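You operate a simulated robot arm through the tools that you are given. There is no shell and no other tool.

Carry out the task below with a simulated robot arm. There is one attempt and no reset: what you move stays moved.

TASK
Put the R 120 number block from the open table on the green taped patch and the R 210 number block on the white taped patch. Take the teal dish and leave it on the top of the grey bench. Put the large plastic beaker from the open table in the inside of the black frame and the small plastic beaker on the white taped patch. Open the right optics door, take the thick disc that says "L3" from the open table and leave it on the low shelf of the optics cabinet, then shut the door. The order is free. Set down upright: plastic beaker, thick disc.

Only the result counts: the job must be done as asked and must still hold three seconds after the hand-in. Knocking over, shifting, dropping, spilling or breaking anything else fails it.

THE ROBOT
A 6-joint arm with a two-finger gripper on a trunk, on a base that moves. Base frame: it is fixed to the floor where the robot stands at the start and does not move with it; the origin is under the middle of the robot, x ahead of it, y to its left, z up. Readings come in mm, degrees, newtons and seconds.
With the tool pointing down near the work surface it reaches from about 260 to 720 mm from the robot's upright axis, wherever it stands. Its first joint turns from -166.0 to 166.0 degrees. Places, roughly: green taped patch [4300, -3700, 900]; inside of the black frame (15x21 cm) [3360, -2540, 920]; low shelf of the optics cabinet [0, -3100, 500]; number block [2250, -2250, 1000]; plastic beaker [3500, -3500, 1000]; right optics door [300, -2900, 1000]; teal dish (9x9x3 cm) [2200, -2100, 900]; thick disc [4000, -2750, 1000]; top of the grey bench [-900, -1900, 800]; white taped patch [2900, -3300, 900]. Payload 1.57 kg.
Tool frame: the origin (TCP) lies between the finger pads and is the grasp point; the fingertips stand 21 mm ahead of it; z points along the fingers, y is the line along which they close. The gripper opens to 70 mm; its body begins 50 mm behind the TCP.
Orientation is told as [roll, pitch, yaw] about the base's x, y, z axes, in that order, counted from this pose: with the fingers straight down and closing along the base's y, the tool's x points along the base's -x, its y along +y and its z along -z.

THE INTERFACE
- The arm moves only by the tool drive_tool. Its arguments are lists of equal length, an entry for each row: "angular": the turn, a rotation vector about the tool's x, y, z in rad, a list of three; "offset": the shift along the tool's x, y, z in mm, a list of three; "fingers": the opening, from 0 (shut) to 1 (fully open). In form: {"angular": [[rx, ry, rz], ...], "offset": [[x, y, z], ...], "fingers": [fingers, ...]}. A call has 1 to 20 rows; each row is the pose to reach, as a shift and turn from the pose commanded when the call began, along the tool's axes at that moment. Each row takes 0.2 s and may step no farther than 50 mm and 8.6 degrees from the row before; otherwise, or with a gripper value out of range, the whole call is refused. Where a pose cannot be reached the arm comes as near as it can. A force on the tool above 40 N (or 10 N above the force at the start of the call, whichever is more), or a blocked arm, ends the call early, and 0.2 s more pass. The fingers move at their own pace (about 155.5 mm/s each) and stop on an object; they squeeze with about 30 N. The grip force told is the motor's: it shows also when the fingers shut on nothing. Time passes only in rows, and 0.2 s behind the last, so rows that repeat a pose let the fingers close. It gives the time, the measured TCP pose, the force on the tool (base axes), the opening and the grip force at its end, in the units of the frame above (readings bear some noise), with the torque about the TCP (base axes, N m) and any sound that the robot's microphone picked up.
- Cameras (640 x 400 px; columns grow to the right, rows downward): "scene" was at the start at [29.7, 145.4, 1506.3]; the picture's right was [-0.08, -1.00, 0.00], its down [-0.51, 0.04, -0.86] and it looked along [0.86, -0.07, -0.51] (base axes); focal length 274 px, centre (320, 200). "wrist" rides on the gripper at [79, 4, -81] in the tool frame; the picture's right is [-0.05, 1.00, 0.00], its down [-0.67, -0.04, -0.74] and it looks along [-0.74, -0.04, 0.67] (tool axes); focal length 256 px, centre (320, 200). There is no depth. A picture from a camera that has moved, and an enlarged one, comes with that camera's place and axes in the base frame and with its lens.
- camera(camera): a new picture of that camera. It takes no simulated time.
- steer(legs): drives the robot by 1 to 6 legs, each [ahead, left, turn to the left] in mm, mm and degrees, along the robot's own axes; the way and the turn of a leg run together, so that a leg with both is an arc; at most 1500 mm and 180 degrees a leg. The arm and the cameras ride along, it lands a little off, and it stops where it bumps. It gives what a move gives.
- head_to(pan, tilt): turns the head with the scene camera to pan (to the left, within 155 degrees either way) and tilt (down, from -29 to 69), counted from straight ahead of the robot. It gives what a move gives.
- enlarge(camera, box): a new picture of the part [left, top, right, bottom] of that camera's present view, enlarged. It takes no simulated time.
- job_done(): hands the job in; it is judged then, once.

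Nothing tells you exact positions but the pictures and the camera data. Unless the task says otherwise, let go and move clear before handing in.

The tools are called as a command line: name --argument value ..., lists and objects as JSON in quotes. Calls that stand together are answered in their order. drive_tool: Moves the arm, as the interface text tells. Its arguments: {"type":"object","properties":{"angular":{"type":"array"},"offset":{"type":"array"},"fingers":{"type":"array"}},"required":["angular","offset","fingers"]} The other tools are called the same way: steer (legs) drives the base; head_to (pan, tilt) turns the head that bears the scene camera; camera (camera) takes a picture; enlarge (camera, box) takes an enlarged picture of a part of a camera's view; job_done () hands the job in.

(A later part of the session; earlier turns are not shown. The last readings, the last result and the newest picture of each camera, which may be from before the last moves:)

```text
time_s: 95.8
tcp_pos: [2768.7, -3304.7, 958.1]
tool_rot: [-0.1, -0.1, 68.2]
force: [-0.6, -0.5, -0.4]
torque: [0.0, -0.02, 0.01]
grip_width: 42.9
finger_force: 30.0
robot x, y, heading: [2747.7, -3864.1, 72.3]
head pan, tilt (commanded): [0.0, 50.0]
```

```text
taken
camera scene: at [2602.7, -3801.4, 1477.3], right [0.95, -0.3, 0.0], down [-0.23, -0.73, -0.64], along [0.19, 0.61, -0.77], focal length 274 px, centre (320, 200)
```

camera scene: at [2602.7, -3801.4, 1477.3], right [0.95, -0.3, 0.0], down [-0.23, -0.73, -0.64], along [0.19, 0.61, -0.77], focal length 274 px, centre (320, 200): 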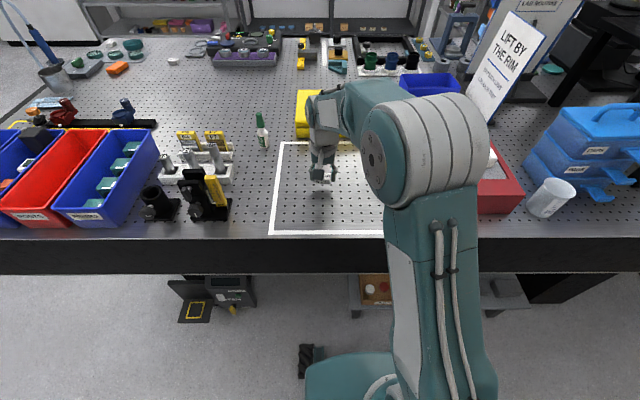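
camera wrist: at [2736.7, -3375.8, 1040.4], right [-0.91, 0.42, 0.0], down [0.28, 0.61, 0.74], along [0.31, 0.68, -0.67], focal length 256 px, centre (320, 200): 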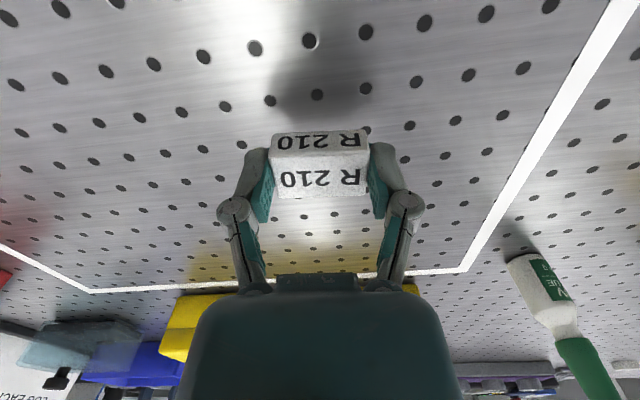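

R 210 is over the patch. Lowering to contact, then releasing.

drive_tool --angular '[[0, 0, 0], [0, 0, 0], [0, 0, 0], [0, 0, 0]]' --offset '[[0, 0, 10], [0, 0, 18], [0, 0, 23], [0, 0, 25]]' --fingers '[0, 0, 0, 0]'

camera --camera "wrist"

```text
time_s: 96.8
tcp_pos: [2768.3, -3302.7, 931.6]
tool_rot: [-0.1, -0.1, 68.1]
force: [0.2, -2.0, 5.2]
torque: [0.0, 0.05, 0.0]
grip_width: 42.7
finger_force: 30.3
robot x, y, heading: [2746.7, -3865.1, 72.2]
head pan, tilt (commanded): [0.0, 50.0]
```

```text
taken
camera wrist: at [2735.7, -3375.3, 1014.6], right [-0.91, 0.42, 0.0], down [0.28, 0.61, 0.75], along [0.31, 0.68, -0.67], focal length 256 px, centre (320, 200)
```

wrist: 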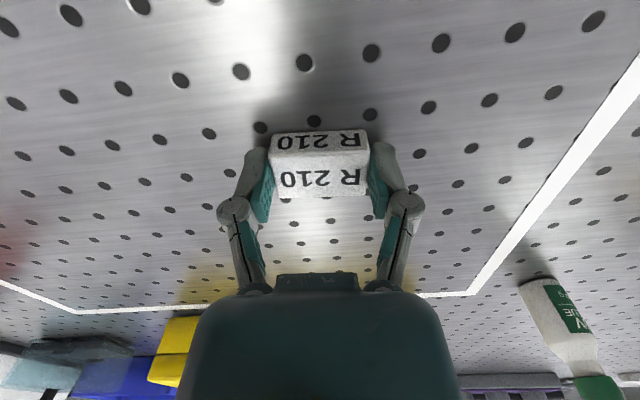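

Contact is felt (5 N). Opening the fingers and lifting straight up.

drive_tool --angular '[[0, 0, 0], [0, 0, 0], [0, 0, 0], [0, 0, 0], [0, 0, 0], [0, 0, 0], [0, 0, 0], [0, 0, 0]]' --offset '[[0, 0, -1], [0, 0, -1], [0, 0, -1], [0, 0, -25], [0, 0, -70], [0, 0, -120], [0, 0, -170], [0, 0, -220]]' --fingers '[0.8, 1, 1, 1, 1, 1, 1, 1]'

camera --camera "wrist"

head_to --pan -50 --tilt 35

camera --camera "scene"

```text
time_s: 98.6
tcp_pos: [2766.1, -3305.1, 1153.4]
tool_rot: [-0.1, 0.1, 68.2]
force: [-0.8, 0.4, -0.3]
torque: [-0.01, -0.02, -0.05]
grip_width: 70.0
finger_force: 0.1
robot x, y, heading: [2745.7, -3865.6, 72.6]
head pan, tilt (commanded): [0.0, 50.0]
```

```text
taken
camera wrist: at [2732.9, -3375.6, 1234.5], right [-0.91, 0.42, 0.0], down [0.28, 0.61, 0.74], along [0.31, 0.67, -0.67], focal length 256 px, centre (320, 200)
```

wrist: 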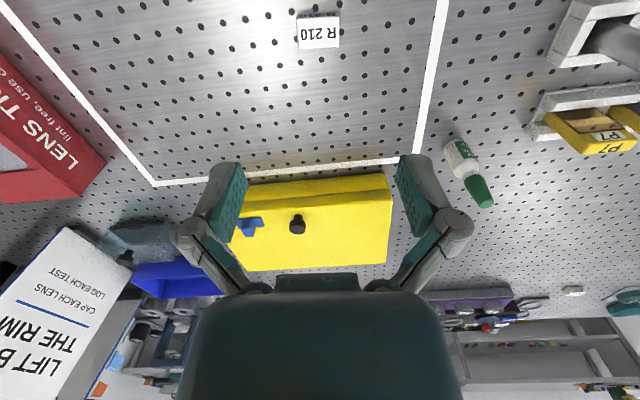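

```text
time_s: 99.8
tcp_pos: [2766.4, -3304.8, 1151.4]
tool_rot: [-0.1, 0.0, 68.2]
force: [0.0, -0.2, 0.5]
torque: [0.0, 0.02, 0.01]
grip_width: 69.9
finger_force: 0.1
robot x, y, heading: [2744.2, -3862.5, 72.4]
head pan, tilt (commanded): [-50.0, 35.0]
```

```text
taken
camera scene: at [2660.9, -3841.3, 1499.1], right [0.38, -0.92, 0.0], down [-0.53, -0.22, -0.82], along [0.76, 0.31, -0.57], focal length 274 px, centre (320, 200)
```

scene: 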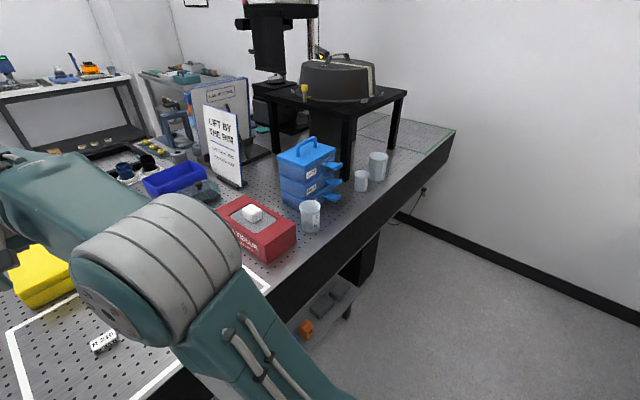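

R 210 rests on the white patch. Three beakers stand along this edge; zooming to compare their sizes.

enlarge --camera "scene" --box '[280, 130, 420, 240]'

enlarge --camera "scene" --box '[240, 60, 480, 220]'

```text
3.64 times, centred on (350, 185) of scene
camera zoom: at [2660.9, -3841.3, 1499.1], right [0.38, -0.92, 0.0], down [-0.53, -0.22, -0.82], along [0.76, 0.31, -0.57], focal length 998 px, centre (211, 254)
```

zoom: 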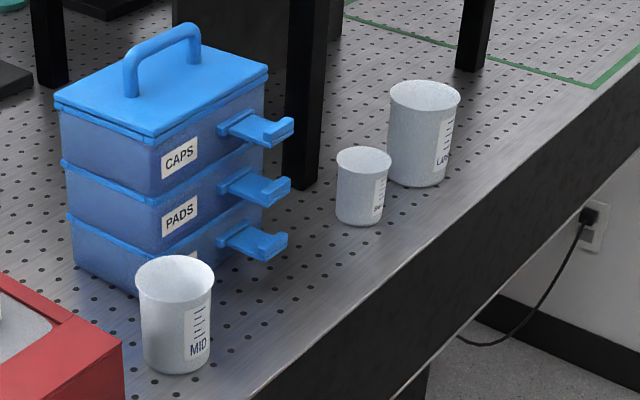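

```text
2.50 times, centred on (360, 140) of scene
camera zoom: at [2660.9, -3841.3, 1499.1], right [0.38, -0.92, 0.0], down [-0.53, -0.22, -0.82], along [0.76, 0.31, -0.57], focal length 686 px, centre (220, 350)
```

zoom: 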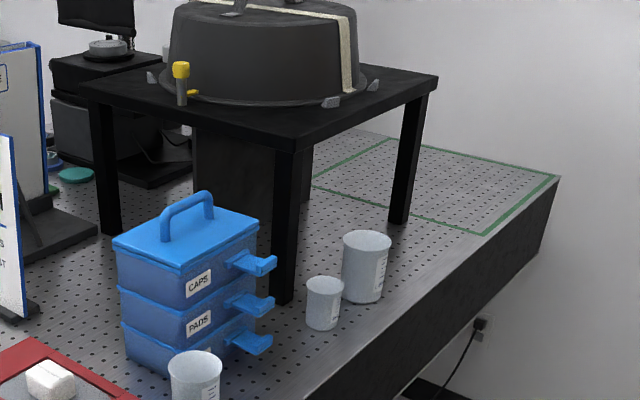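

The labels read MID (nearest), SMALL (middle) and LARGE (rightmost). I'll retract the arm, back out, slide along to the small beaker and re-dock.

drive_tool --angular '[[0, 0, -0.012], [0, 0, -0.024], [0, 0, -0.036], [0, 0, -0.048], [0, 0, -0.06], [0, 0, -0.073]]' --offset '[[24, -30, -10], [49, -60, -20], [73, -90, -25], [98, -120, -30], [122, -150, -30], [146, -180, -30]]' --fingers '[1, 1, 1, 1, 1, 1]'

steer --legs '[[-220, 0, 0.7], [0, -720, 0]]'

head_to --pan 0 --tilt 40

camera --camera "scene"

camera --camera "wrist"

```text
time_s: 101.2
tcp_pos: [2882.0, -3505.2, 1180.7]
tool_rot: [-0.1, 0.0, 72.3]
force: [-0.4, 0.3, -0.3]
torque: [0.0, 0.01, 0.02]
grip_width: 69.7
finger_force: 0.0
robot x, y, heading: [2745.7, -3864.3, 72.0]
head pan, tilt (commanded): [-50.0, 35.0]
```

```text
time_s: 106.3
tcp_pos: [3478.3, -3930.0, 1181.4]
tool_rot: [0.0, 0.0, 71.6]
force: [-1.1, 0.3, 0.3]
torque: [0.03, -0.03, -0.01]
grip_width: 70.1
finger_force: 0.1
robot x, y, heading: [3340.3, -4286.5, 71.5]
head pan, tilt (commanded): [-50.0, 35.0]
```

```text
time_s: 107.5
tcp_pos: [3478.4, -3930.3, 1182.2]
tool_rot: [0.1, -0.1, 71.5]
force: [-0.4, -0.7, -0.8]
torque: [-0.03, -0.03, 0.0]
grip_width: 70.0
finger_force: 0.0
robot x, y, heading: [3337.5, -4287.2, 71.6]
head pan, tilt (commanded): [0.0, 40.0]
```

```text
taken
camera scene: at [3198.4, -4216.5, 1491.6], right [0.95, -0.32, 0.0], down [-0.2, -0.61, -0.77], along [0.24, 0.73, -0.64], focal length 274 px, centre (320, 200)
```

scene: 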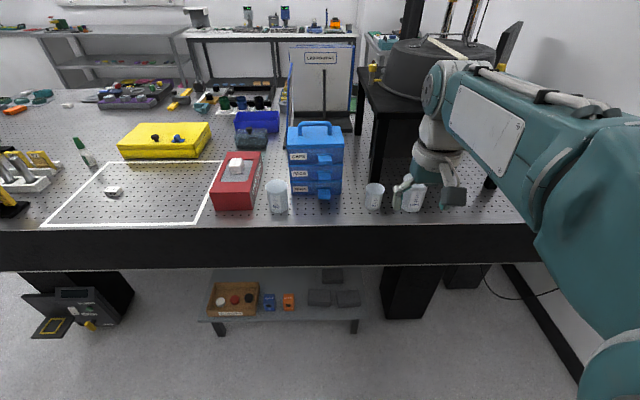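

```text
taken
camera wrist: at [3449.9, -4003.6, 1264.2], right [-0.93, 0.37, 0.0], down [0.24, 0.62, 0.74], along [0.27, 0.69, -0.67], focal length 256 px, centre (320, 200)
```

wrist: 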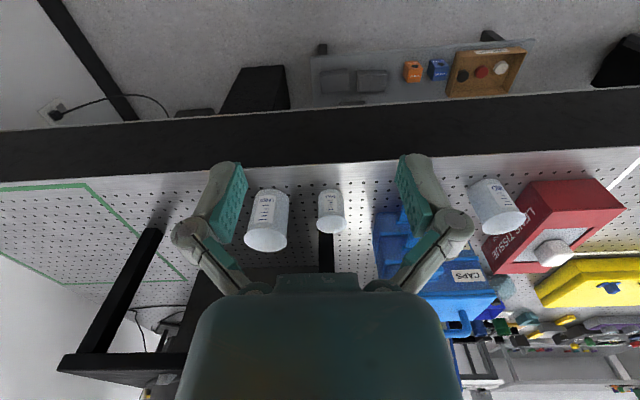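

Zooming on the small and large beakers for exact geometry.

enlarge --camera "wrist" --box '[220, 160, 380, 270]'

enlarge --camera "scene" --box '[340, 160, 460, 235]'

```text
3.64 times, centred on (300, 215) of wrist
camera zoom: at [3449.9, -4003.6, 1264.2], right [-0.93, 0.37, 0.0], down [0.24, 0.62, 0.74], along [0.27, 0.69, -0.67], focal length 931 px, centre (393, 146)
```

zoom: 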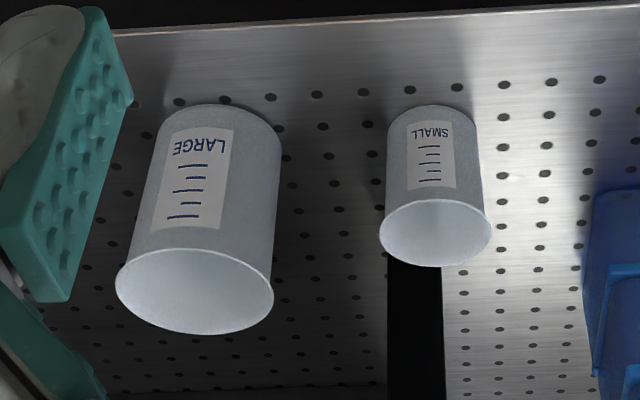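

```text
5.33 times, centred on (400, 198) of scene
camera zoom: at [3198.4, -4216.5, 1491.6], right [0.95, -0.32, 0.0], down [-0.2, -0.61, -0.77], along [0.24, 0.73, -0.64], focal length 1463 px, centre (-107, 213)
```

zoom: 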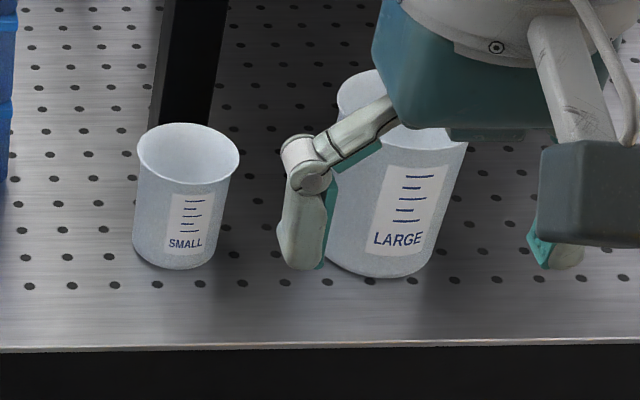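

SMALL's rim is centred near (3573, -3629) at z≈971, about 59 mm wide; LARGE is ~80 mm wide so will need a rim grip. Docking in front of SMALL.

steer --legs '[[0, 0, 1.5], [225, 0, 0]]'

camera --camera "wrist"

camera --camera "scene"

```text
time_s: 109.6
tcp_pos: [3533.2, -3709.8, 1182.3]
tool_rot: [0.0, 0.0, 73.2]
force: [1.2, -0.6, 0.1]
torque: [0.01, 0.01, 0.03]
grip_width: 69.7
finger_force: 0.1
robot x, y, heading: [3402.4, -4075.6, 73.3]
head pan, tilt (commanded): [0.0, 40.0]
```

```text
taken
camera wrist: at [3506.5, -3784.5, 1264.2], right [-0.94, 0.34, 0.0], down [0.23, 0.63, 0.75], along [0.25, 0.7, -0.67], focal length 256 px, centre (320, 200)
```

wrist: 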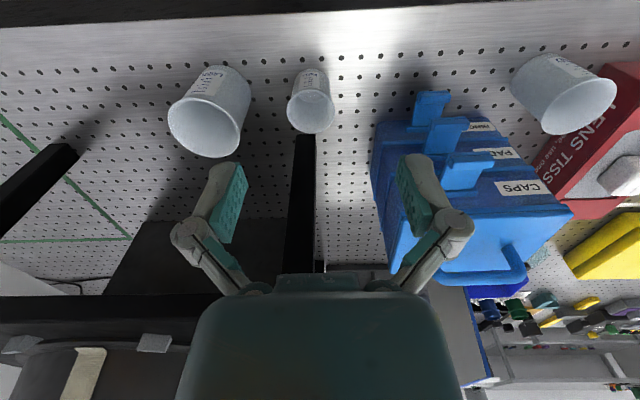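

```text
taken
camera scene: at [3261.6, -4005.0, 1491.6], right [0.96, -0.29, 0.0], down [-0.18, -0.62, -0.77], along [0.22, 0.73, -0.64], focal length 274 px, centre (320, 200)
```

scene: 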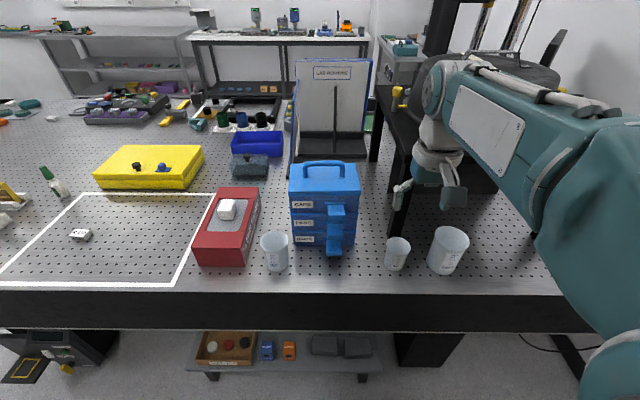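

Checking clearance between the black side table and the hand before reaching in.

enlarge --camera "scene" --box '[360, 70, 520, 250]'

enlarge --camera "wrist" --box '[0, 40, 360, 360]'

```text
2.22 times, centred on (440, 160) of scene
camera zoom: at [3261.6, -4005.0, 1491.6], right [0.96, -0.29, 0.0], down [-0.18, -0.62, -0.77], along [0.22, 0.73, -0.64], focal length 610 px, centre (53, 289)
```

zoom: 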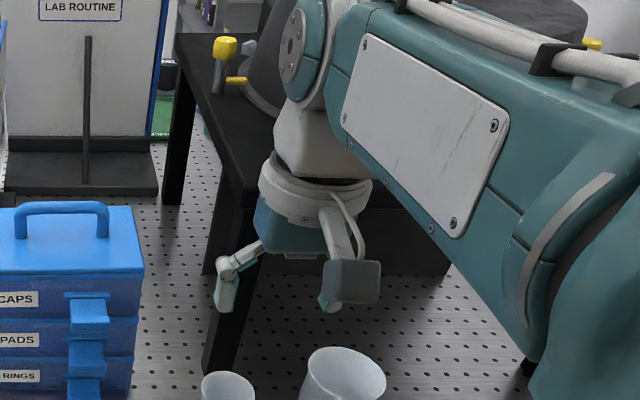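

```text
1.25 times, centred on (180, 200) of wrist
camera zoom: at [3506.5, -3784.5, 1264.2], right [-0.94, 0.34, 0.0], down [0.23, 0.63, 0.75], along [0.25, 0.7, -0.67], focal length 320 px, centre (495, 200)
```

zoom: 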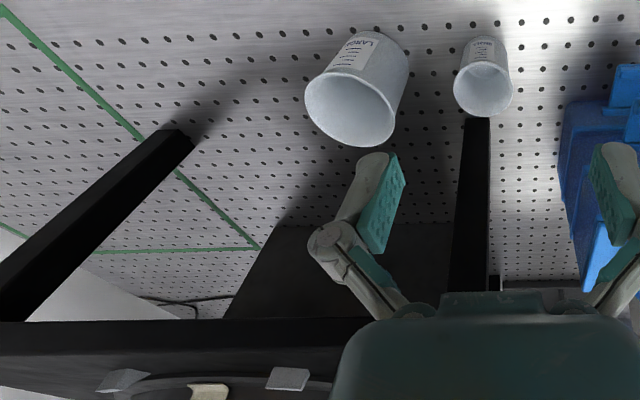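

The black side table's edge is ~75 mm ahead of the beaker's axis at z≈1170, so I'll tilt the hand 15° back toward me for clearance, and move down in front of SMALL above its rim.

drive_tool --angular '[[0, -0.07, 0], [0, -0.14, 0], [0, -0.21, 0], [0, -0.26, 0], [0, -0.26, 0], [0, -0.26, 0]]' --offset '[[0, -4, 35], [0, -8, 70], [0, -12, 105], [0, -15, 140], [-30, -15, 140], [-60, -15, 140]]' --fingers '[1, 1, 1, 1, 1, 1]'

camera --camera "wrist"

camera --camera "scene"

```text
time_s: 111.0
tcp_pos: [3565.7, -3654.2, 1041.5]
tool_rot: [-0.1, -14.8, 73.3]
force: [-0.4, 0.0, 0.2]
torque: [0.02, 0.01, -0.02]
grip_width: 69.6
finger_force: 0.0
robot x, y, heading: [3406.0, -4074.2, 73.2]
head pan, tilt (commanded): [0.0, 40.0]
```

```text
taken
camera wrist: at [3533.2, -3746.6, 1100.2], right [-0.94, 0.34, 0.01], down [0.16, 0.42, 0.89], along [0.29, 0.84, -0.45], focal length 256 px, centre (320, 200)
```

wrist: 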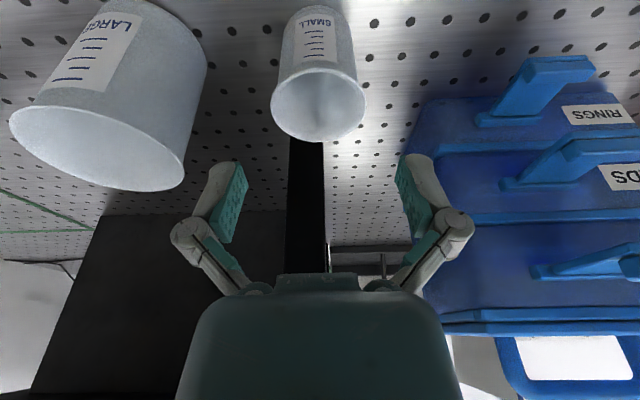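

```text
taken
camera scene: at [3261.7, -4004.8, 1491.6], right [0.96, -0.29, 0.0], down [-0.18, -0.62, -0.77], along [0.22, 0.73, -0.64], focal length 274 px, centre (320, 200)
```

scene: 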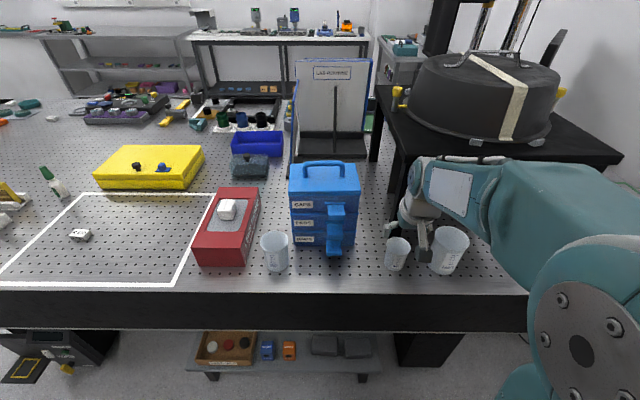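

Lateral alignment with SMALL is within ~1 mm. Moving forward 19 mm and partway down, then checking again.

drive_tool --angular '[[0, 0, 0], [0, 0, 0], [0, 0, 0]]' --offset '[[-18.4, 0, 4.9], [-13, 0, 26], [-9, 0, 40]]' --fingers '[1, 1, 1]'

camera --camera "wrist"

enlarge --camera "scene" --box '[360, 130, 520, 290]'

```text
time_s: 111.8
tcp_pos: [3570.4, -3638.1, 1003.3]
tool_rot: [0.0, -14.8, 73.1]
force: [-0.5, 0.3, -0.1]
torque: [-0.02, 0.0, 0.0]
grip_width: 70.2
finger_force: 0.0
robot x, y, heading: [3406.2, -4072.8, 73.1]
head pan, tilt (commanded): [0.0, 40.0]
```

```text
taken
camera wrist: at [3538.8, -3730.3, 1062.8], right [-0.94, 0.34, 0.01], down [0.16, 0.42, 0.89], along [0.3, 0.84, -0.45], focal length 256 px, centre (320, 200)
```

wrist: 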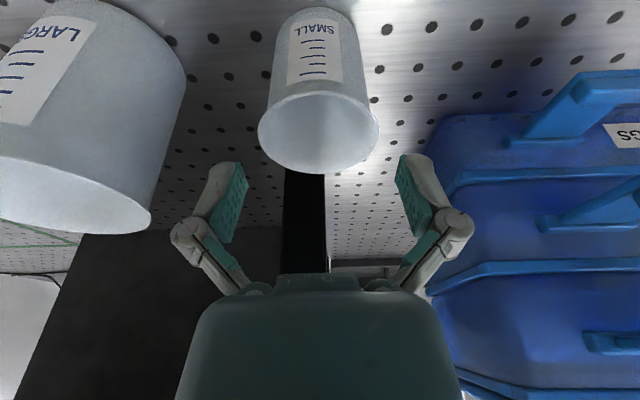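

```text
2.50 times, centred on (440, 210) of scene
camera zoom: at [3261.7, -4004.7, 1491.6], right [0.96, -0.29, 0.0], down [-0.18, -0.62, -0.77], along [0.22, 0.73, -0.64], focal length 686 px, centre (20, 175)
```

zoom: 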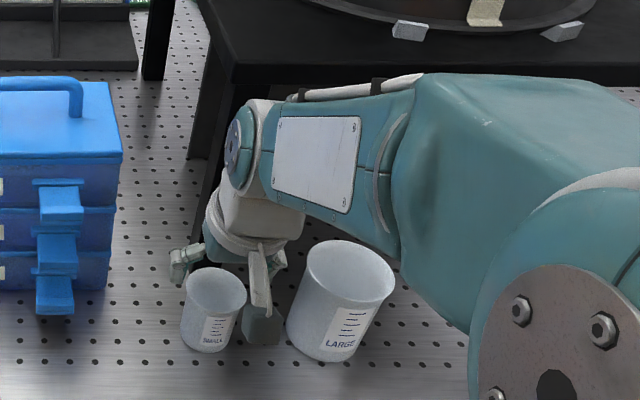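

Aligned within 1 mm laterally; descending around SMALL and closing on its body.

drive_tool --angular '[[0, 0, 0], [0, 0, 0], [0, 0, 0], [0, 0, 0], [0, 0, 0], [0, 0, 0], [0, 0, 0]]' --offset '[[-4.8, -0.5, 1.3], [0.3, -0.5, 20.6], [5.4, -0.5, 40], [10.8, -0.5, 60.3], [10.8, -0.5, 60.3], [10.8, -0.5, 60.3], [10.8, -0.5, 60.3]]' --fingers '[1, 1, 1, 1, 0.6, 0.4, 0.4]'

camera --camera "wrist"

```text
time_s: 113.4
tcp_pos: [3572.6, -3632.3, 947.7]
tool_rot: [-0.1, -15.2, 73.3]
force: [0.0, 2.3, 27.9]
torque: [0.19, -0.16, -0.01]
grip_width: 58.5
finger_force: 29.7
robot x, y, heading: [3405.6, -4072.5, 73.4]
head pan, tilt (commanded): [0.0, 40.0]
```

```text
taken
camera wrist: at [3540.3, -3724.9, 1005.7], right [-0.94, 0.34, 0.01], down [0.16, 0.42, 0.89], along [0.3, 0.84, -0.45], focal length 256 px, centre (320, 200)
```

wrist: 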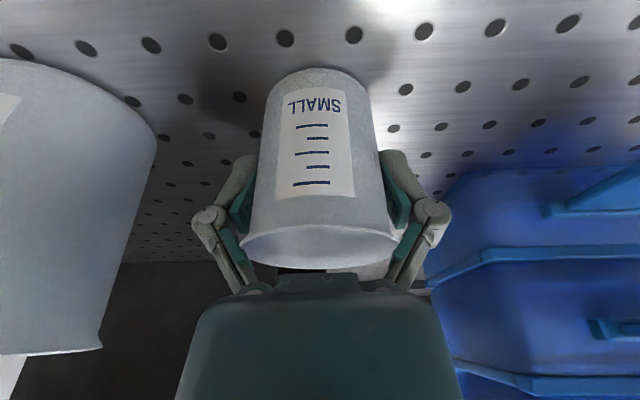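

SMALL is gripped at 58.5 mm with some upward reaction. I'll lift a little and check.

drive_tool --angular '[[0, 0, 0], [0, 0, 0], [0, 0, 0], [0, 0, 0]]' --offset '[[-1.5, 0, -6], [-2.6, 0, -10], [-5.1, 0, -19.3], [-7.7, 0, -29]]' --fingers '[0.4, 0.4, 0.4, 0.4]'

camera --camera "wrist"

enlarge --camera "scene" --box '[360, 130, 520, 290]'

```text
time_s: 114.4
tcp_pos: [3571.9, -3635.9, 973.3]
tool_rot: [0.0, -14.7, 73.2]
force: [-0.7, 1.0, -0.5]
torque: [0.01, 0.03, 0.02]
grip_width: 49.6
finger_force: 30.6
robot x, y, heading: [3404.2, -4074.3, 73.2]
head pan, tilt (commanded): [0.0, 40.0]
```

```text
taken
camera wrist: at [3540.4, -3727.0, 1032.6], right [-0.94, 0.34, 0.01], down [0.16, 0.42, 0.89], along [0.29, 0.84, -0.45], focal length 256 px, centre (320, 200)
```

wrist: 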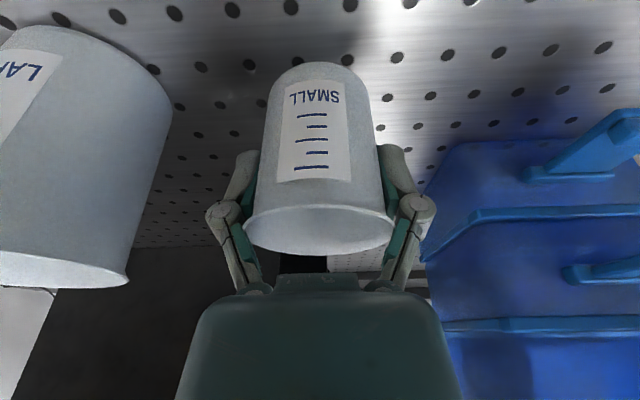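

```text
2.50 times, centred on (440, 210) of scene
camera zoom: at [3261.7, -4004.6, 1491.6], right [0.96, -0.29, 0.0], down [-0.18, -0.62, -0.77], along [0.22, 0.73, -0.64], focal length 686 px, centre (20, 175)
```

zoom: 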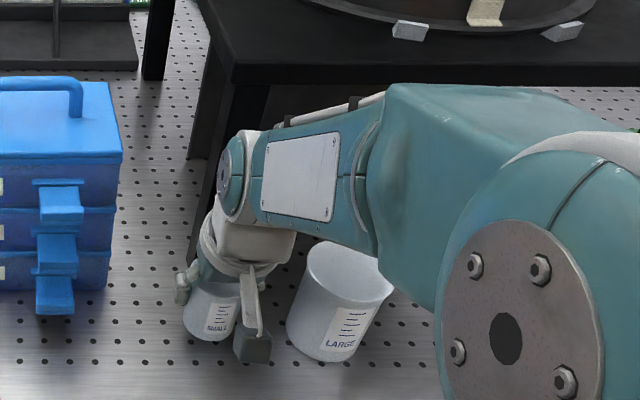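

SMALL is lifted. I'll raise it, pull it back toward me clear of the side table, and go up to carry height.

drive_tool --angular '[[0, 0, 0], [0, 0, 0], [0, 0, 0], [0, 0, 0], [0, 0, 0], [0, 0, 0], [0, 0, 0], [0, 0, 0]]' --offset '[[-7.7, 0, -29], [24, 0, -37], [56, 0, -46], [89, 0, -54.5], [80, 0, -88], [71, 0, -121], [63, 0, -152], [55.8, 0, -180]]' --fingers '[0.4, 0.4, 0.4, 0.4, 0.4, 0.4, 0.4, 0.4]'

camera --camera "wrist"

camera --camera "scene"

```text
time_s: 116.2
tcp_pos: [3543.3, -3730.3, 1134.4]
tool_rot: [-0.1, -14.9, 73.4]
force: [-0.1, 1.0, -0.4]
torque: [0.01, 0.0, 0.0]
grip_width: 49.2
finger_force: 30.2
robot x, y, heading: [3405.6, -4075.6, 73.2]
head pan, tilt (commanded): [0.0, 40.0]
```

```text
taken
camera wrist: at [3511.8, -3822.6, 1193.8], right [-0.94, 0.34, 0.01], down [0.16, 0.42, 0.89], along [0.3, 0.84, -0.45], focal length 256 px, centre (320, 200)
```

wrist: 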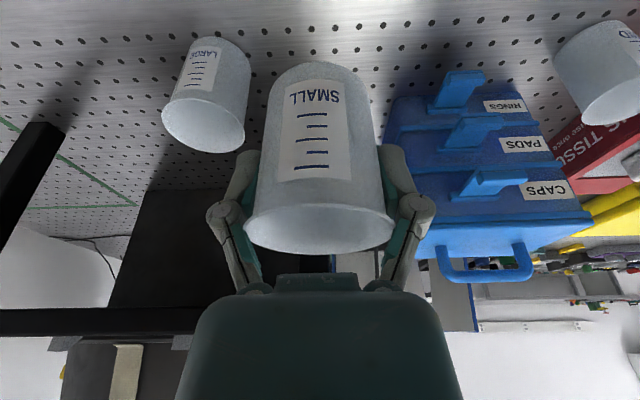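

```text
taken
camera scene: at [3261.5, -4005.3, 1491.6], right [0.96, -0.29, 0.0], down [-0.18, -0.62, -0.77], along [0.22, 0.73, -0.64], focal length 274 px, centre (320, 200)
```

scene: 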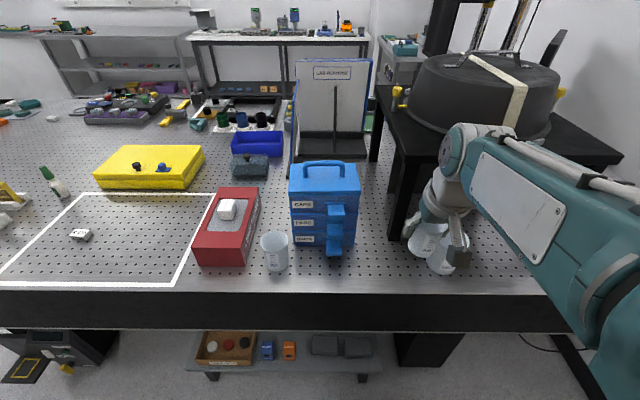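

SMALL is held securely at carry height. Driving back, left and forward again to the white patch.

steer --legs '[[-160, 0, 0], [0, 655, 0], [150, 0, 0]]'

head_to --pan 5 --tilt 45

camera --camera "scene"

camera --camera "wrist"

```text
time_s: 121.8
tcp_pos: [2912.7, -3556.4, 1134.3]
tool_rot: [-0.2, -14.9, 74.3]
force: [-0.1, 0.1, -1.4]
torque: [0.0, -0.03, -0.05]
grip_width: 49.5
finger_force: 29.3
robot x, y, heading: [2782.4, -3901.0, 74.5]
head pan, tilt (commanded): [0.0, 40.0]
```

```text
time_s: 122.4
tcp_pos: [2913.8, -3555.7, 1134.8]
tool_rot: [0.0, -14.9, 74.4]
force: [0.6, 0.3, 0.1]
torque: [0.0, 0.01, 0.01]
grip_width: 49.0
finger_force: 29.9
robot x, y, heading: [2777.2, -3900.8, 74.6]
head pan, tilt (commanded): [5.0, 45.0]
```

```text
taken
camera scene: at [2629.0, -3837.9, 1484.3], right [0.98, -0.18, 0.0], down [-0.13, -0.7, -0.71], along [0.13, 0.69, -0.71], focal length 274 px, centre (320, 200)
```

scene: 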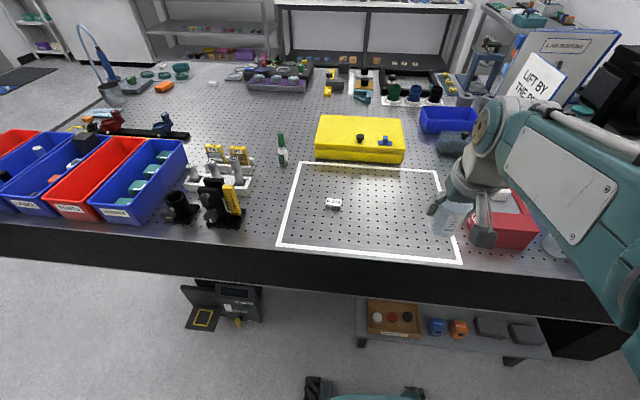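

```text
taken
camera wrist: at [2883.4, -3648.1, 1193.4], right [-0.95, 0.32, 0.01], down [0.15, 0.43, 0.89], along [0.28, 0.85, -0.45], focal length 256 px, centre (320, 200)
```

wrist: 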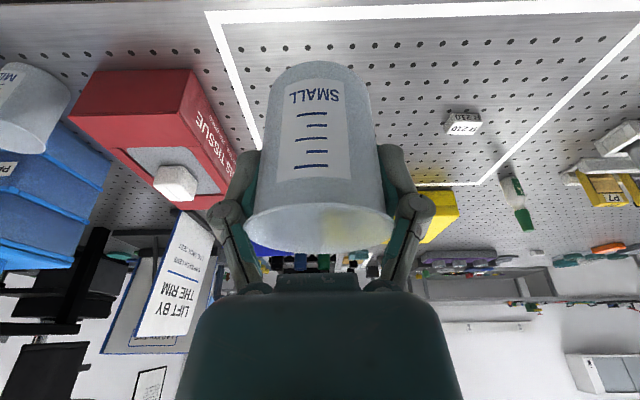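

Moving SMALL forward over the right half of the white patch and down to just above it.

drive_tool --angular '[[0, 0, 0], [0, 0, 0], [0, 0, 0], [0, 0, 0], [0, 0, 0], [0, 0, 0], [0, 0, 0], [0, 0, 0], [0, 0, 0], [0, 0, 0]]' --offset '[[-40, 15, 10.7], [-80, 30, 21.3], [-120, 45, 32], [-160.4, 60.3, 42.7], [-152, 60.3, 74], [-144, 60.3, 105], [-135, 60.3, 136], [-127, 60.3, 167], [-121, 60.3, 190], [-121, 60.3, 190]]' --fingers '[0.4, 0.4, 0.4, 0.4, 0.4, 0.4, 0.4, 0.4, 0.4, 0.4]'

camera --camera "wrist"

enlarge --camera "scene" --box '[270, 140, 470, 270]'

```text
time_s: 124.6
tcp_pos: [2902.0, -3380.2, 981.8]
tool_rot: [0.0, -14.9, 74.4]
force: [0.5, 0.7, -0.3]
torque: [0.03, -0.01, 0.01]
grip_width: 49.4
finger_force: 29.6
robot x, y, heading: [2780.9, -3902.2, 74.3]
head pan, tilt (commanded): [5.0, 45.0]
```

```text
taken
camera wrist: at [2872.4, -3472.5, 1041.2], right [-0.95, 0.32, 0.01], down [0.15, 0.43, 0.89], along [0.28, 0.85, -0.45], focal length 256 px, centre (320, 200)
```

wrist: 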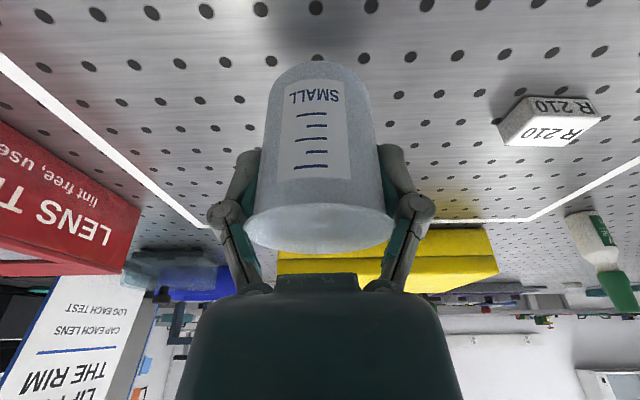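

```text
3.08 times, centred on (370, 205) of scene
camera zoom: at [2628.9, -3836.7, 1484.3], right [0.98, -0.18, 0.0], down [-0.13, -0.7, -0.71], along [0.13, 0.69, -0.71], focal length 844 px, centre (166, 185)
```

zoom: 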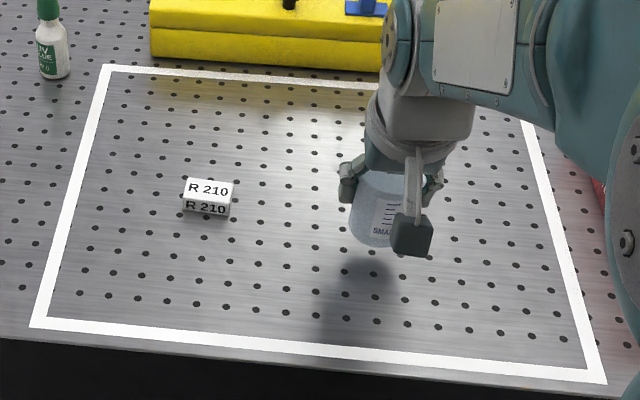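

Well inside the patch. Lowering in small steps until contact.

drive_tool --angular '[[0, 0, 0], [0, 0, 0], [0, 0, 0], [0, 0, 0]]' --offset '[[2.6, 0, 9.7], [4.1, 0, 15.5], [5.1, 0, 19.3], [5.9, 0, 22.2]]' --fingers '[0.4, 0.4, 0.4, 0.4]'

enlarge --camera "scene" --box '[350, 160, 430, 240]'

```text
time_s: 125.6
tcp_pos: [2900.8, -3377.8, 957.8]
tool_rot: [-0.2, -14.9, 74.4]
force: [0.0, 0.1, -0.6]
torque: [-0.01, -0.02, -0.04]
grip_width: 49.0
finger_force: 29.9
robot x, y, heading: [2783.2, -3901.9, 74.4]
head pan, tilt (commanded): [5.0, 45.0]
```

```text
5.00 times, centred on (390, 200) of scene
camera zoom: at [2628.9, -3836.7, 1484.3], right [0.98, -0.18, 0.0], down [-0.13, -0.7, -0.71], along [0.13, 0.69, -0.71], focal length 1372 px, centre (-30, 200)
```

zoom: 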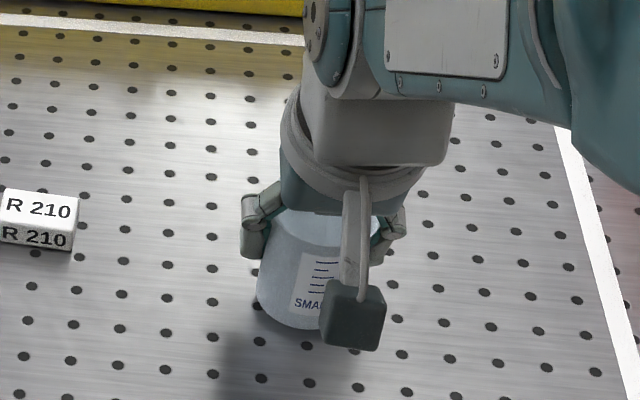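

No contact yet; continuing down in smaller increments.

drive_tool --angular '[[0, 0, 0], [0, 0, 0], [0, 0, 0]]' --offset '[[0.6, 0, 2.4], [1.1, 0, 4.3], [1.5, 0, 5.8]]' --fingers '[0.4, 0.4, 0.4]'

```text
time_s: 126.4
tcp_pos: [2900.5, -3378.6, 954.9]
tool_rot: [0.0, -15.4, 74.4]
force: [2.4, 0.6, 20.7]
torque: [0.25, -0.31, -0.05]
grip_width: 49.4
finger_force: 30.2
robot x, y, heading: [2776.6, -3897.2, 74.6]
head pan, tilt (commanded): [5.0, 45.0]
```

Contact felt at TCP z≈955. Relieving by 1.5 mm, opening fully, and then rising vertically.

drive_tool --angular '[[0, 0, 0], [0, 0, 0], [0, 0, 0], [0, 0, 0], [0, 0, 0]]' --offset '[[-0.6, 0, -2.5], [-0.6, 0, -2.5], [-0.6, 0, -2.5], [-0.6, 0, -2.5], [-0.6, 0, -2.5]]' --fingers '[0.4, 0.75, 0.9, 1, 1]'

camera --camera "wrist"

enlarge --camera "scene" --box '[350, 160, 430, 240]'

```text
time_s: 127.6
tcp_pos: [2899.8, -3378.7, 956.1]
tool_rot: [-0.1, -14.9, 74.4]
force: [-0.5, 0.0, 0.6]
torque: [0.03, -0.01, 0.0]
grip_width: 69.9
finger_force: 0.1
robot x, y, heading: [2780.3, -3902.1, 74.5]
head pan, tilt (commanded): [5.0, 45.0]
```

```text
taken
camera wrist: at [2870.0, -3470.9, 1014.6], right [-0.95, 0.32, 0.01], down [0.15, 0.43, 0.89], along [0.28, 0.85, -0.45], focal length 256 px, centre (320, 200)
```

wrist: 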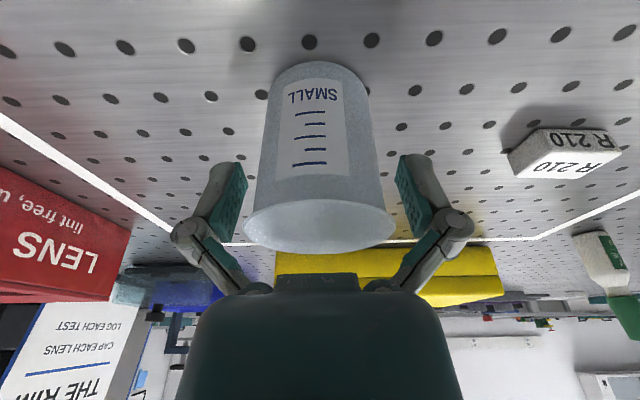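

```text
5.00 times, centred on (390, 200) of scene
camera zoom: at [2628.8, -3836.7, 1484.3], right [0.98, -0.18, 0.0], down [-0.13, -0.7, -0.71], along [0.13, 0.69, -0.71], focal length 1372 px, centre (-30, 200)
```

zoom: 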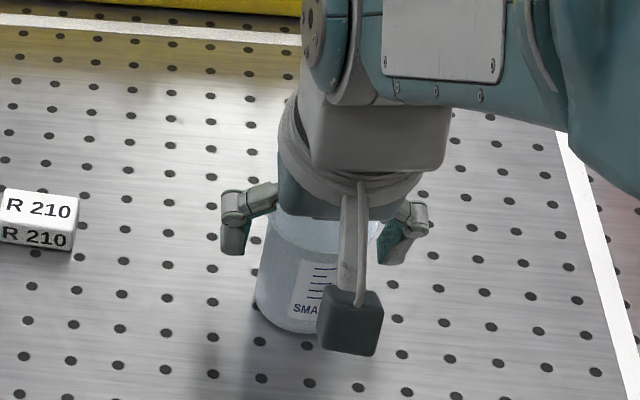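

Released and standing. Rising vertically.

drive_tool --angular '[[0, 0, 0], [0, 0, 0], [0, 0, 0], [0, 0, 0], [0, 0, 0], [0, 0, 0]]' --offset '[[-5, 0, -19], [-10, 0, -39], [-18, 0, -68], [-28, 0, -106], [-39, 0, -145], [-50, 0, -190]]' --fingers '[1, 1, 1, 1, 1, 1]'

camera --camera "wrist"

camera --camera "scene"

```text
time_s: 129.0
tcp_pos: [2899.0, -3381.0, 1153.6]
tool_rot: [-0.1, -14.9, 74.4]
force: [0.7, 0.0, -0.1]
torque: [0.02, 0.02, -0.08]
grip_width: 70.1
finger_force: 0.1
robot x, y, heading: [2783.0, -3901.8, 74.4]
head pan, tilt (commanded): [5.0, 45.0]
```

```text
taken
camera wrist: at [2869.4, -3471.7, 1212.8], right [-0.95, 0.32, 0.01], down [0.16, 0.43, 0.89], along [0.28, 0.85, -0.45], focal length 256 px, centre (320, 200)
```

wrist: 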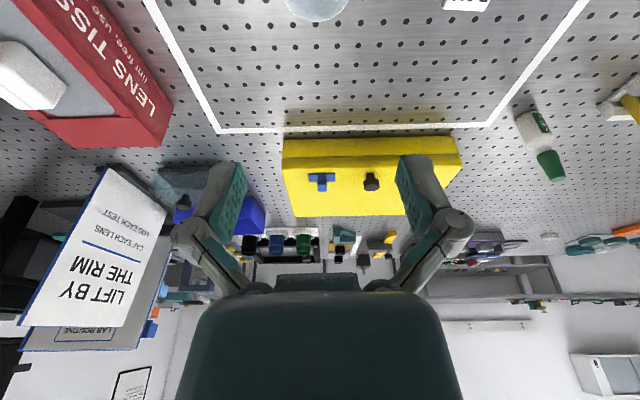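

```text
taken
camera scene: at [2628.9, -3836.9, 1484.3], right [0.98, -0.18, 0.0], down [-0.13, -0.7, -0.71], along [0.13, 0.69, -0.71], focal length 274 px, centre (320, 200)
```

scene: 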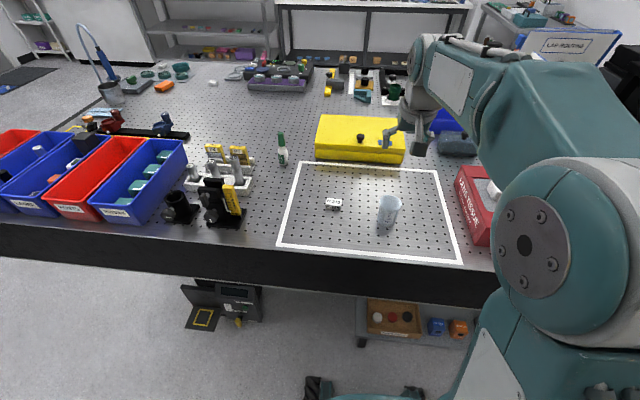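

Both white-patch items are placed. Now retract, back out and drive to LARGE for a rim grip from its left side.

drive_tool --angular '[[0, 0, 0], [0, 0, 0], [0, 0, 0], [0, 0, 0]]' --offset '[[40, -10, -12], [80, -20, -24], [120, -30, -36], [155, -40, -45]]' --fingers '[1, 1, 1, 1]'

steer --legs '[[-170, 0, -1.3], [0, -750, 0], [150, 0, 0]]'

head_to --pan 0 --tilt 45

camera --camera "scene"

camera --camera "wrist"

```text
time_s: 130.0
tcp_pos: [2895.0, -3547.1, 1156.3]
tool_rot: [0.0, -14.8, 74.4]
force: [-0.3, 0.6, -0.1]
torque: [-0.02, 0.02, 0.01]
grip_width: 70.0
finger_force: 0.0
robot x, y, heading: [2783.4, -3899.4, 74.4]
head pan, tilt (commanded): [5.0, 45.0]
```

```text
time_s: 136.1
tcp_pos: [3600.0, -3770.3, 1157.1]
tool_rot: [0.0, -14.9, 73.9]
force: [-0.9, -0.4, 0.5]
torque: [0.02, 0.04, 0.01]
grip_width: 69.9
finger_force: 0.0
robot x, y, heading: [3481.9, -4126.6, 73.8]
head pan, tilt (commanded): [5.0, 45.0]
```

```text
time_s: 136.7
tcp_pos: [3598.9, -3768.8, 1156.2]
tool_rot: [-0.1, -14.9, 73.9]
force: [0.2, 0.0, 0.1]
torque: [0.0, 0.01, -0.03]
grip_width: 70.0
finger_force: 0.0
robot x, y, heading: [3482.1, -4119.9, 74.1]
head pan, tilt (commanded): [0.0, 45.0]
```

```text
taken
camera scene: at [3337.1, -4060.8, 1484.3], right [0.96, -0.28, 0.0], down [-0.19, -0.68, -0.71], along [0.2, 0.68, -0.71], focal length 274 px, centre (320, 200)
```

scene: 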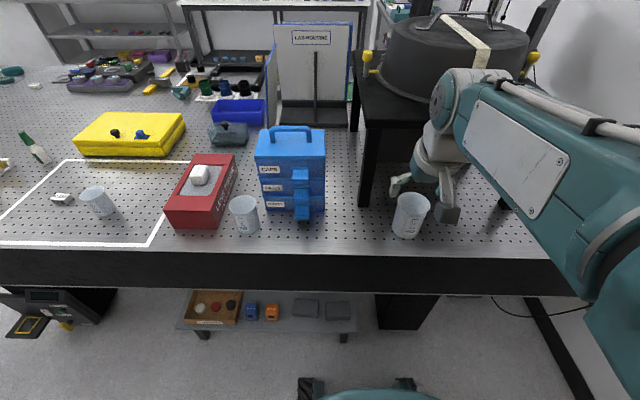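

```text
taken
camera wrist: at [3567.9, -3862.0, 1215.9], right [-0.95, 0.33, 0.01], down [0.16, 0.42, 0.89], along [0.29, 0.84, -0.45], focal length 256 px, centre (320, 200)
```

wrist: 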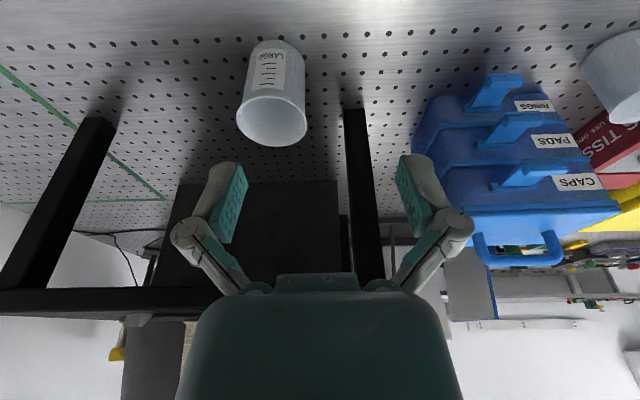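

Zooming in on LARGE from both cameras to fix its rim position.

enlarge --camera "wrist" --box '[210, 30, 340, 160]'

enlarge --camera "scene" --box '[370, 160, 470, 260]'

```text
3.08 times, centred on (275, 95) of wrist
camera zoom: at [3567.9, -3862.0, 1215.9], right [-0.95, 0.33, 0.01], down [0.16, 0.42, 0.89], along [0.29, 0.84, -0.45], focal length 788 px, centre (458, 523)
```

zoom: 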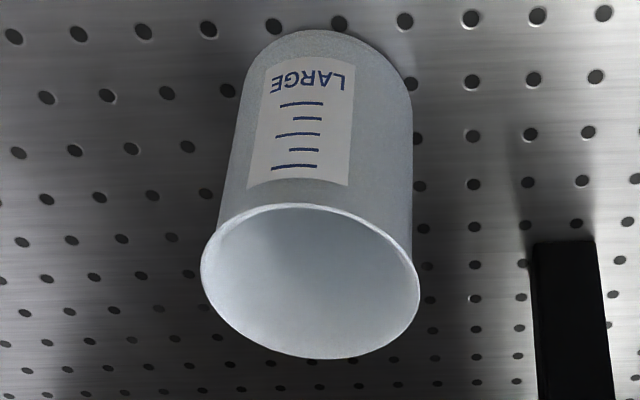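

```text
4.00 times, centred on (420, 210) of scene
camera zoom: at [3337.1, -4060.8, 1484.3], right [0.96, -0.28, 0.0], down [-0.19, -0.68, -0.71], along [0.2, 0.68, -0.71], focal length 1098 px, centre (-80, 160)
```

zoom: 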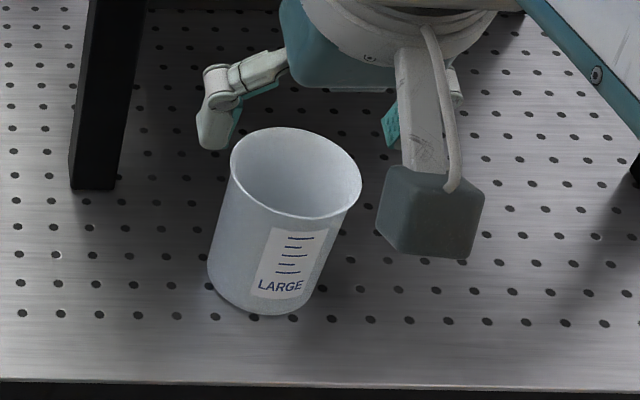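

LARGE's rim is centred at about (3687, -3678), z≈1008, 79 mm wide. I'll position partly open fingers astride its left rim, first above it.

drive_tool --angular '[[0, 0, 0], [0, 0, 0], [0, 0, 0], [0, 0, 0]]' --offset '[[-20, -5, 34], [-40, -10, 68], [-60, -15, 102], [-80.1, -20.4, 136.2]]' --fingers '[0.7, 0.65, 0.65, 0.65]'

camera --camera "wrist"

enlarge --camera "scene" --box '[330, 120, 490, 260]'

```text
time_s: 137.7
tcp_pos: [3653.9, -3664.7, 1045.5]
tool_rot: [0.0, -14.8, 73.9]
force: [-0.9, 0.8, 0.2]
torque: [-0.01, 0.0, -0.01]
grip_width: 45.8
finger_force: 0.1
robot x, y, heading: [3480.4, -4126.5, 74.1]
head pan, tilt (commanded): [0.0, 45.0]
```

```text
taken
camera wrist: at [3623.5, -3757.8, 1104.1], right [-0.95, 0.33, 0.01], down [0.16, 0.42, 0.89], along [0.29, 0.84, -0.45], focal length 256 px, centre (320, 200)
```

wrist: 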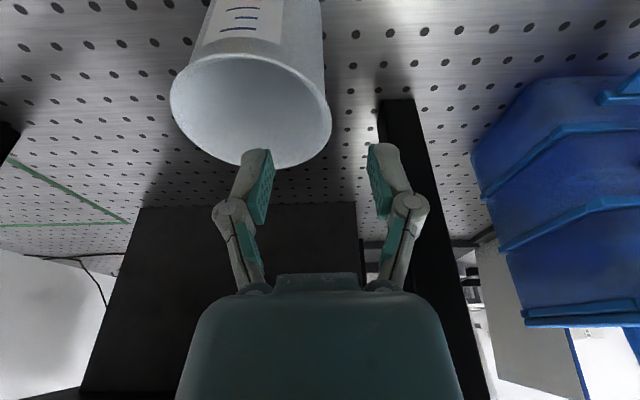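

```text
2.86 times, centred on (410, 190) of scene
camera zoom: at [3338.1, -4060.2, 1484.3], right [0.96, -0.28, 0.0], down [-0.19, -0.68, -0.71], along [0.2, 0.68, -0.71], focal length 784 px, centre (63, 229)
```

zoom: 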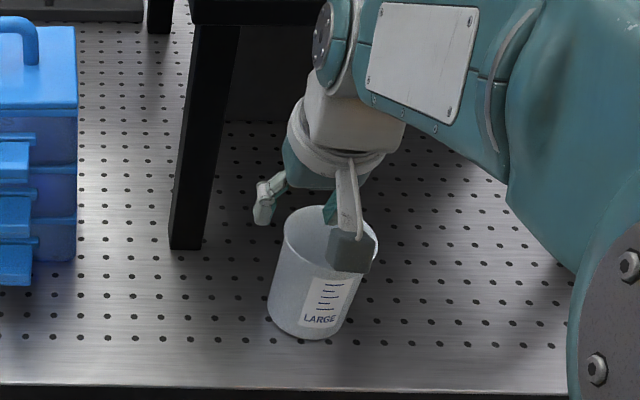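

The left wall is ~6 mm to tool +y and I'm ~8 mm too far forward; correcting and descending astride the wall.

drive_tool --angular '[[0, 0, 0], [0, 0, 0], [0, 0, 0], [0, 0, 0]]' --offset '[[6.8, 5, -1.8], [11, 5, 14.5], [16, 5, 31], [20.2, 5, 48.5]]' --fingers '[0.65, 0.65, 0.65, 0.65]'

camera --camera "wrist"

enlarge --camera "scene" --box '[350, 140, 470, 260]'

```text
time_s: 138.7
tcp_pos: [3644.1, -3671.8, 992.0]
tool_rot: [0.0, -14.9, 73.9]
force: [0.7, 0.1, -0.7]
torque: [-0.01, 0.03, 0.0]
grip_width: 45.7
finger_force: 0.1
robot x, y, heading: [3480.8, -4122.6, 74.3]
head pan, tilt (commanded): [0.0, 45.0]
```

```text
taken
camera wrist: at [3612.6, -3764.0, 1051.8], right [-0.95, 0.33, 0.01], down [0.16, 0.42, 0.89], along [0.29, 0.84, -0.45], focal length 256 px, centre (320, 200)
```

wrist: 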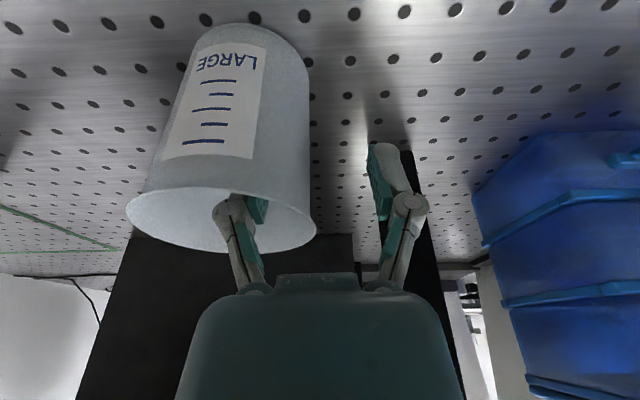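

```text
3.33 times, centred on (410, 200) of scene
camera zoom: at [3337.6, -4060.2, 1484.3], right [0.96, -0.28, 0.0], down [-0.19, -0.68, -0.71], along [0.2, 0.68, -0.71], focal length 915 px, centre (20, 200)
```

zoom: 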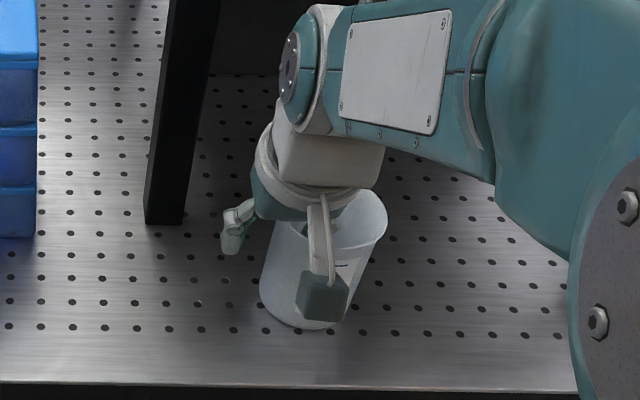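

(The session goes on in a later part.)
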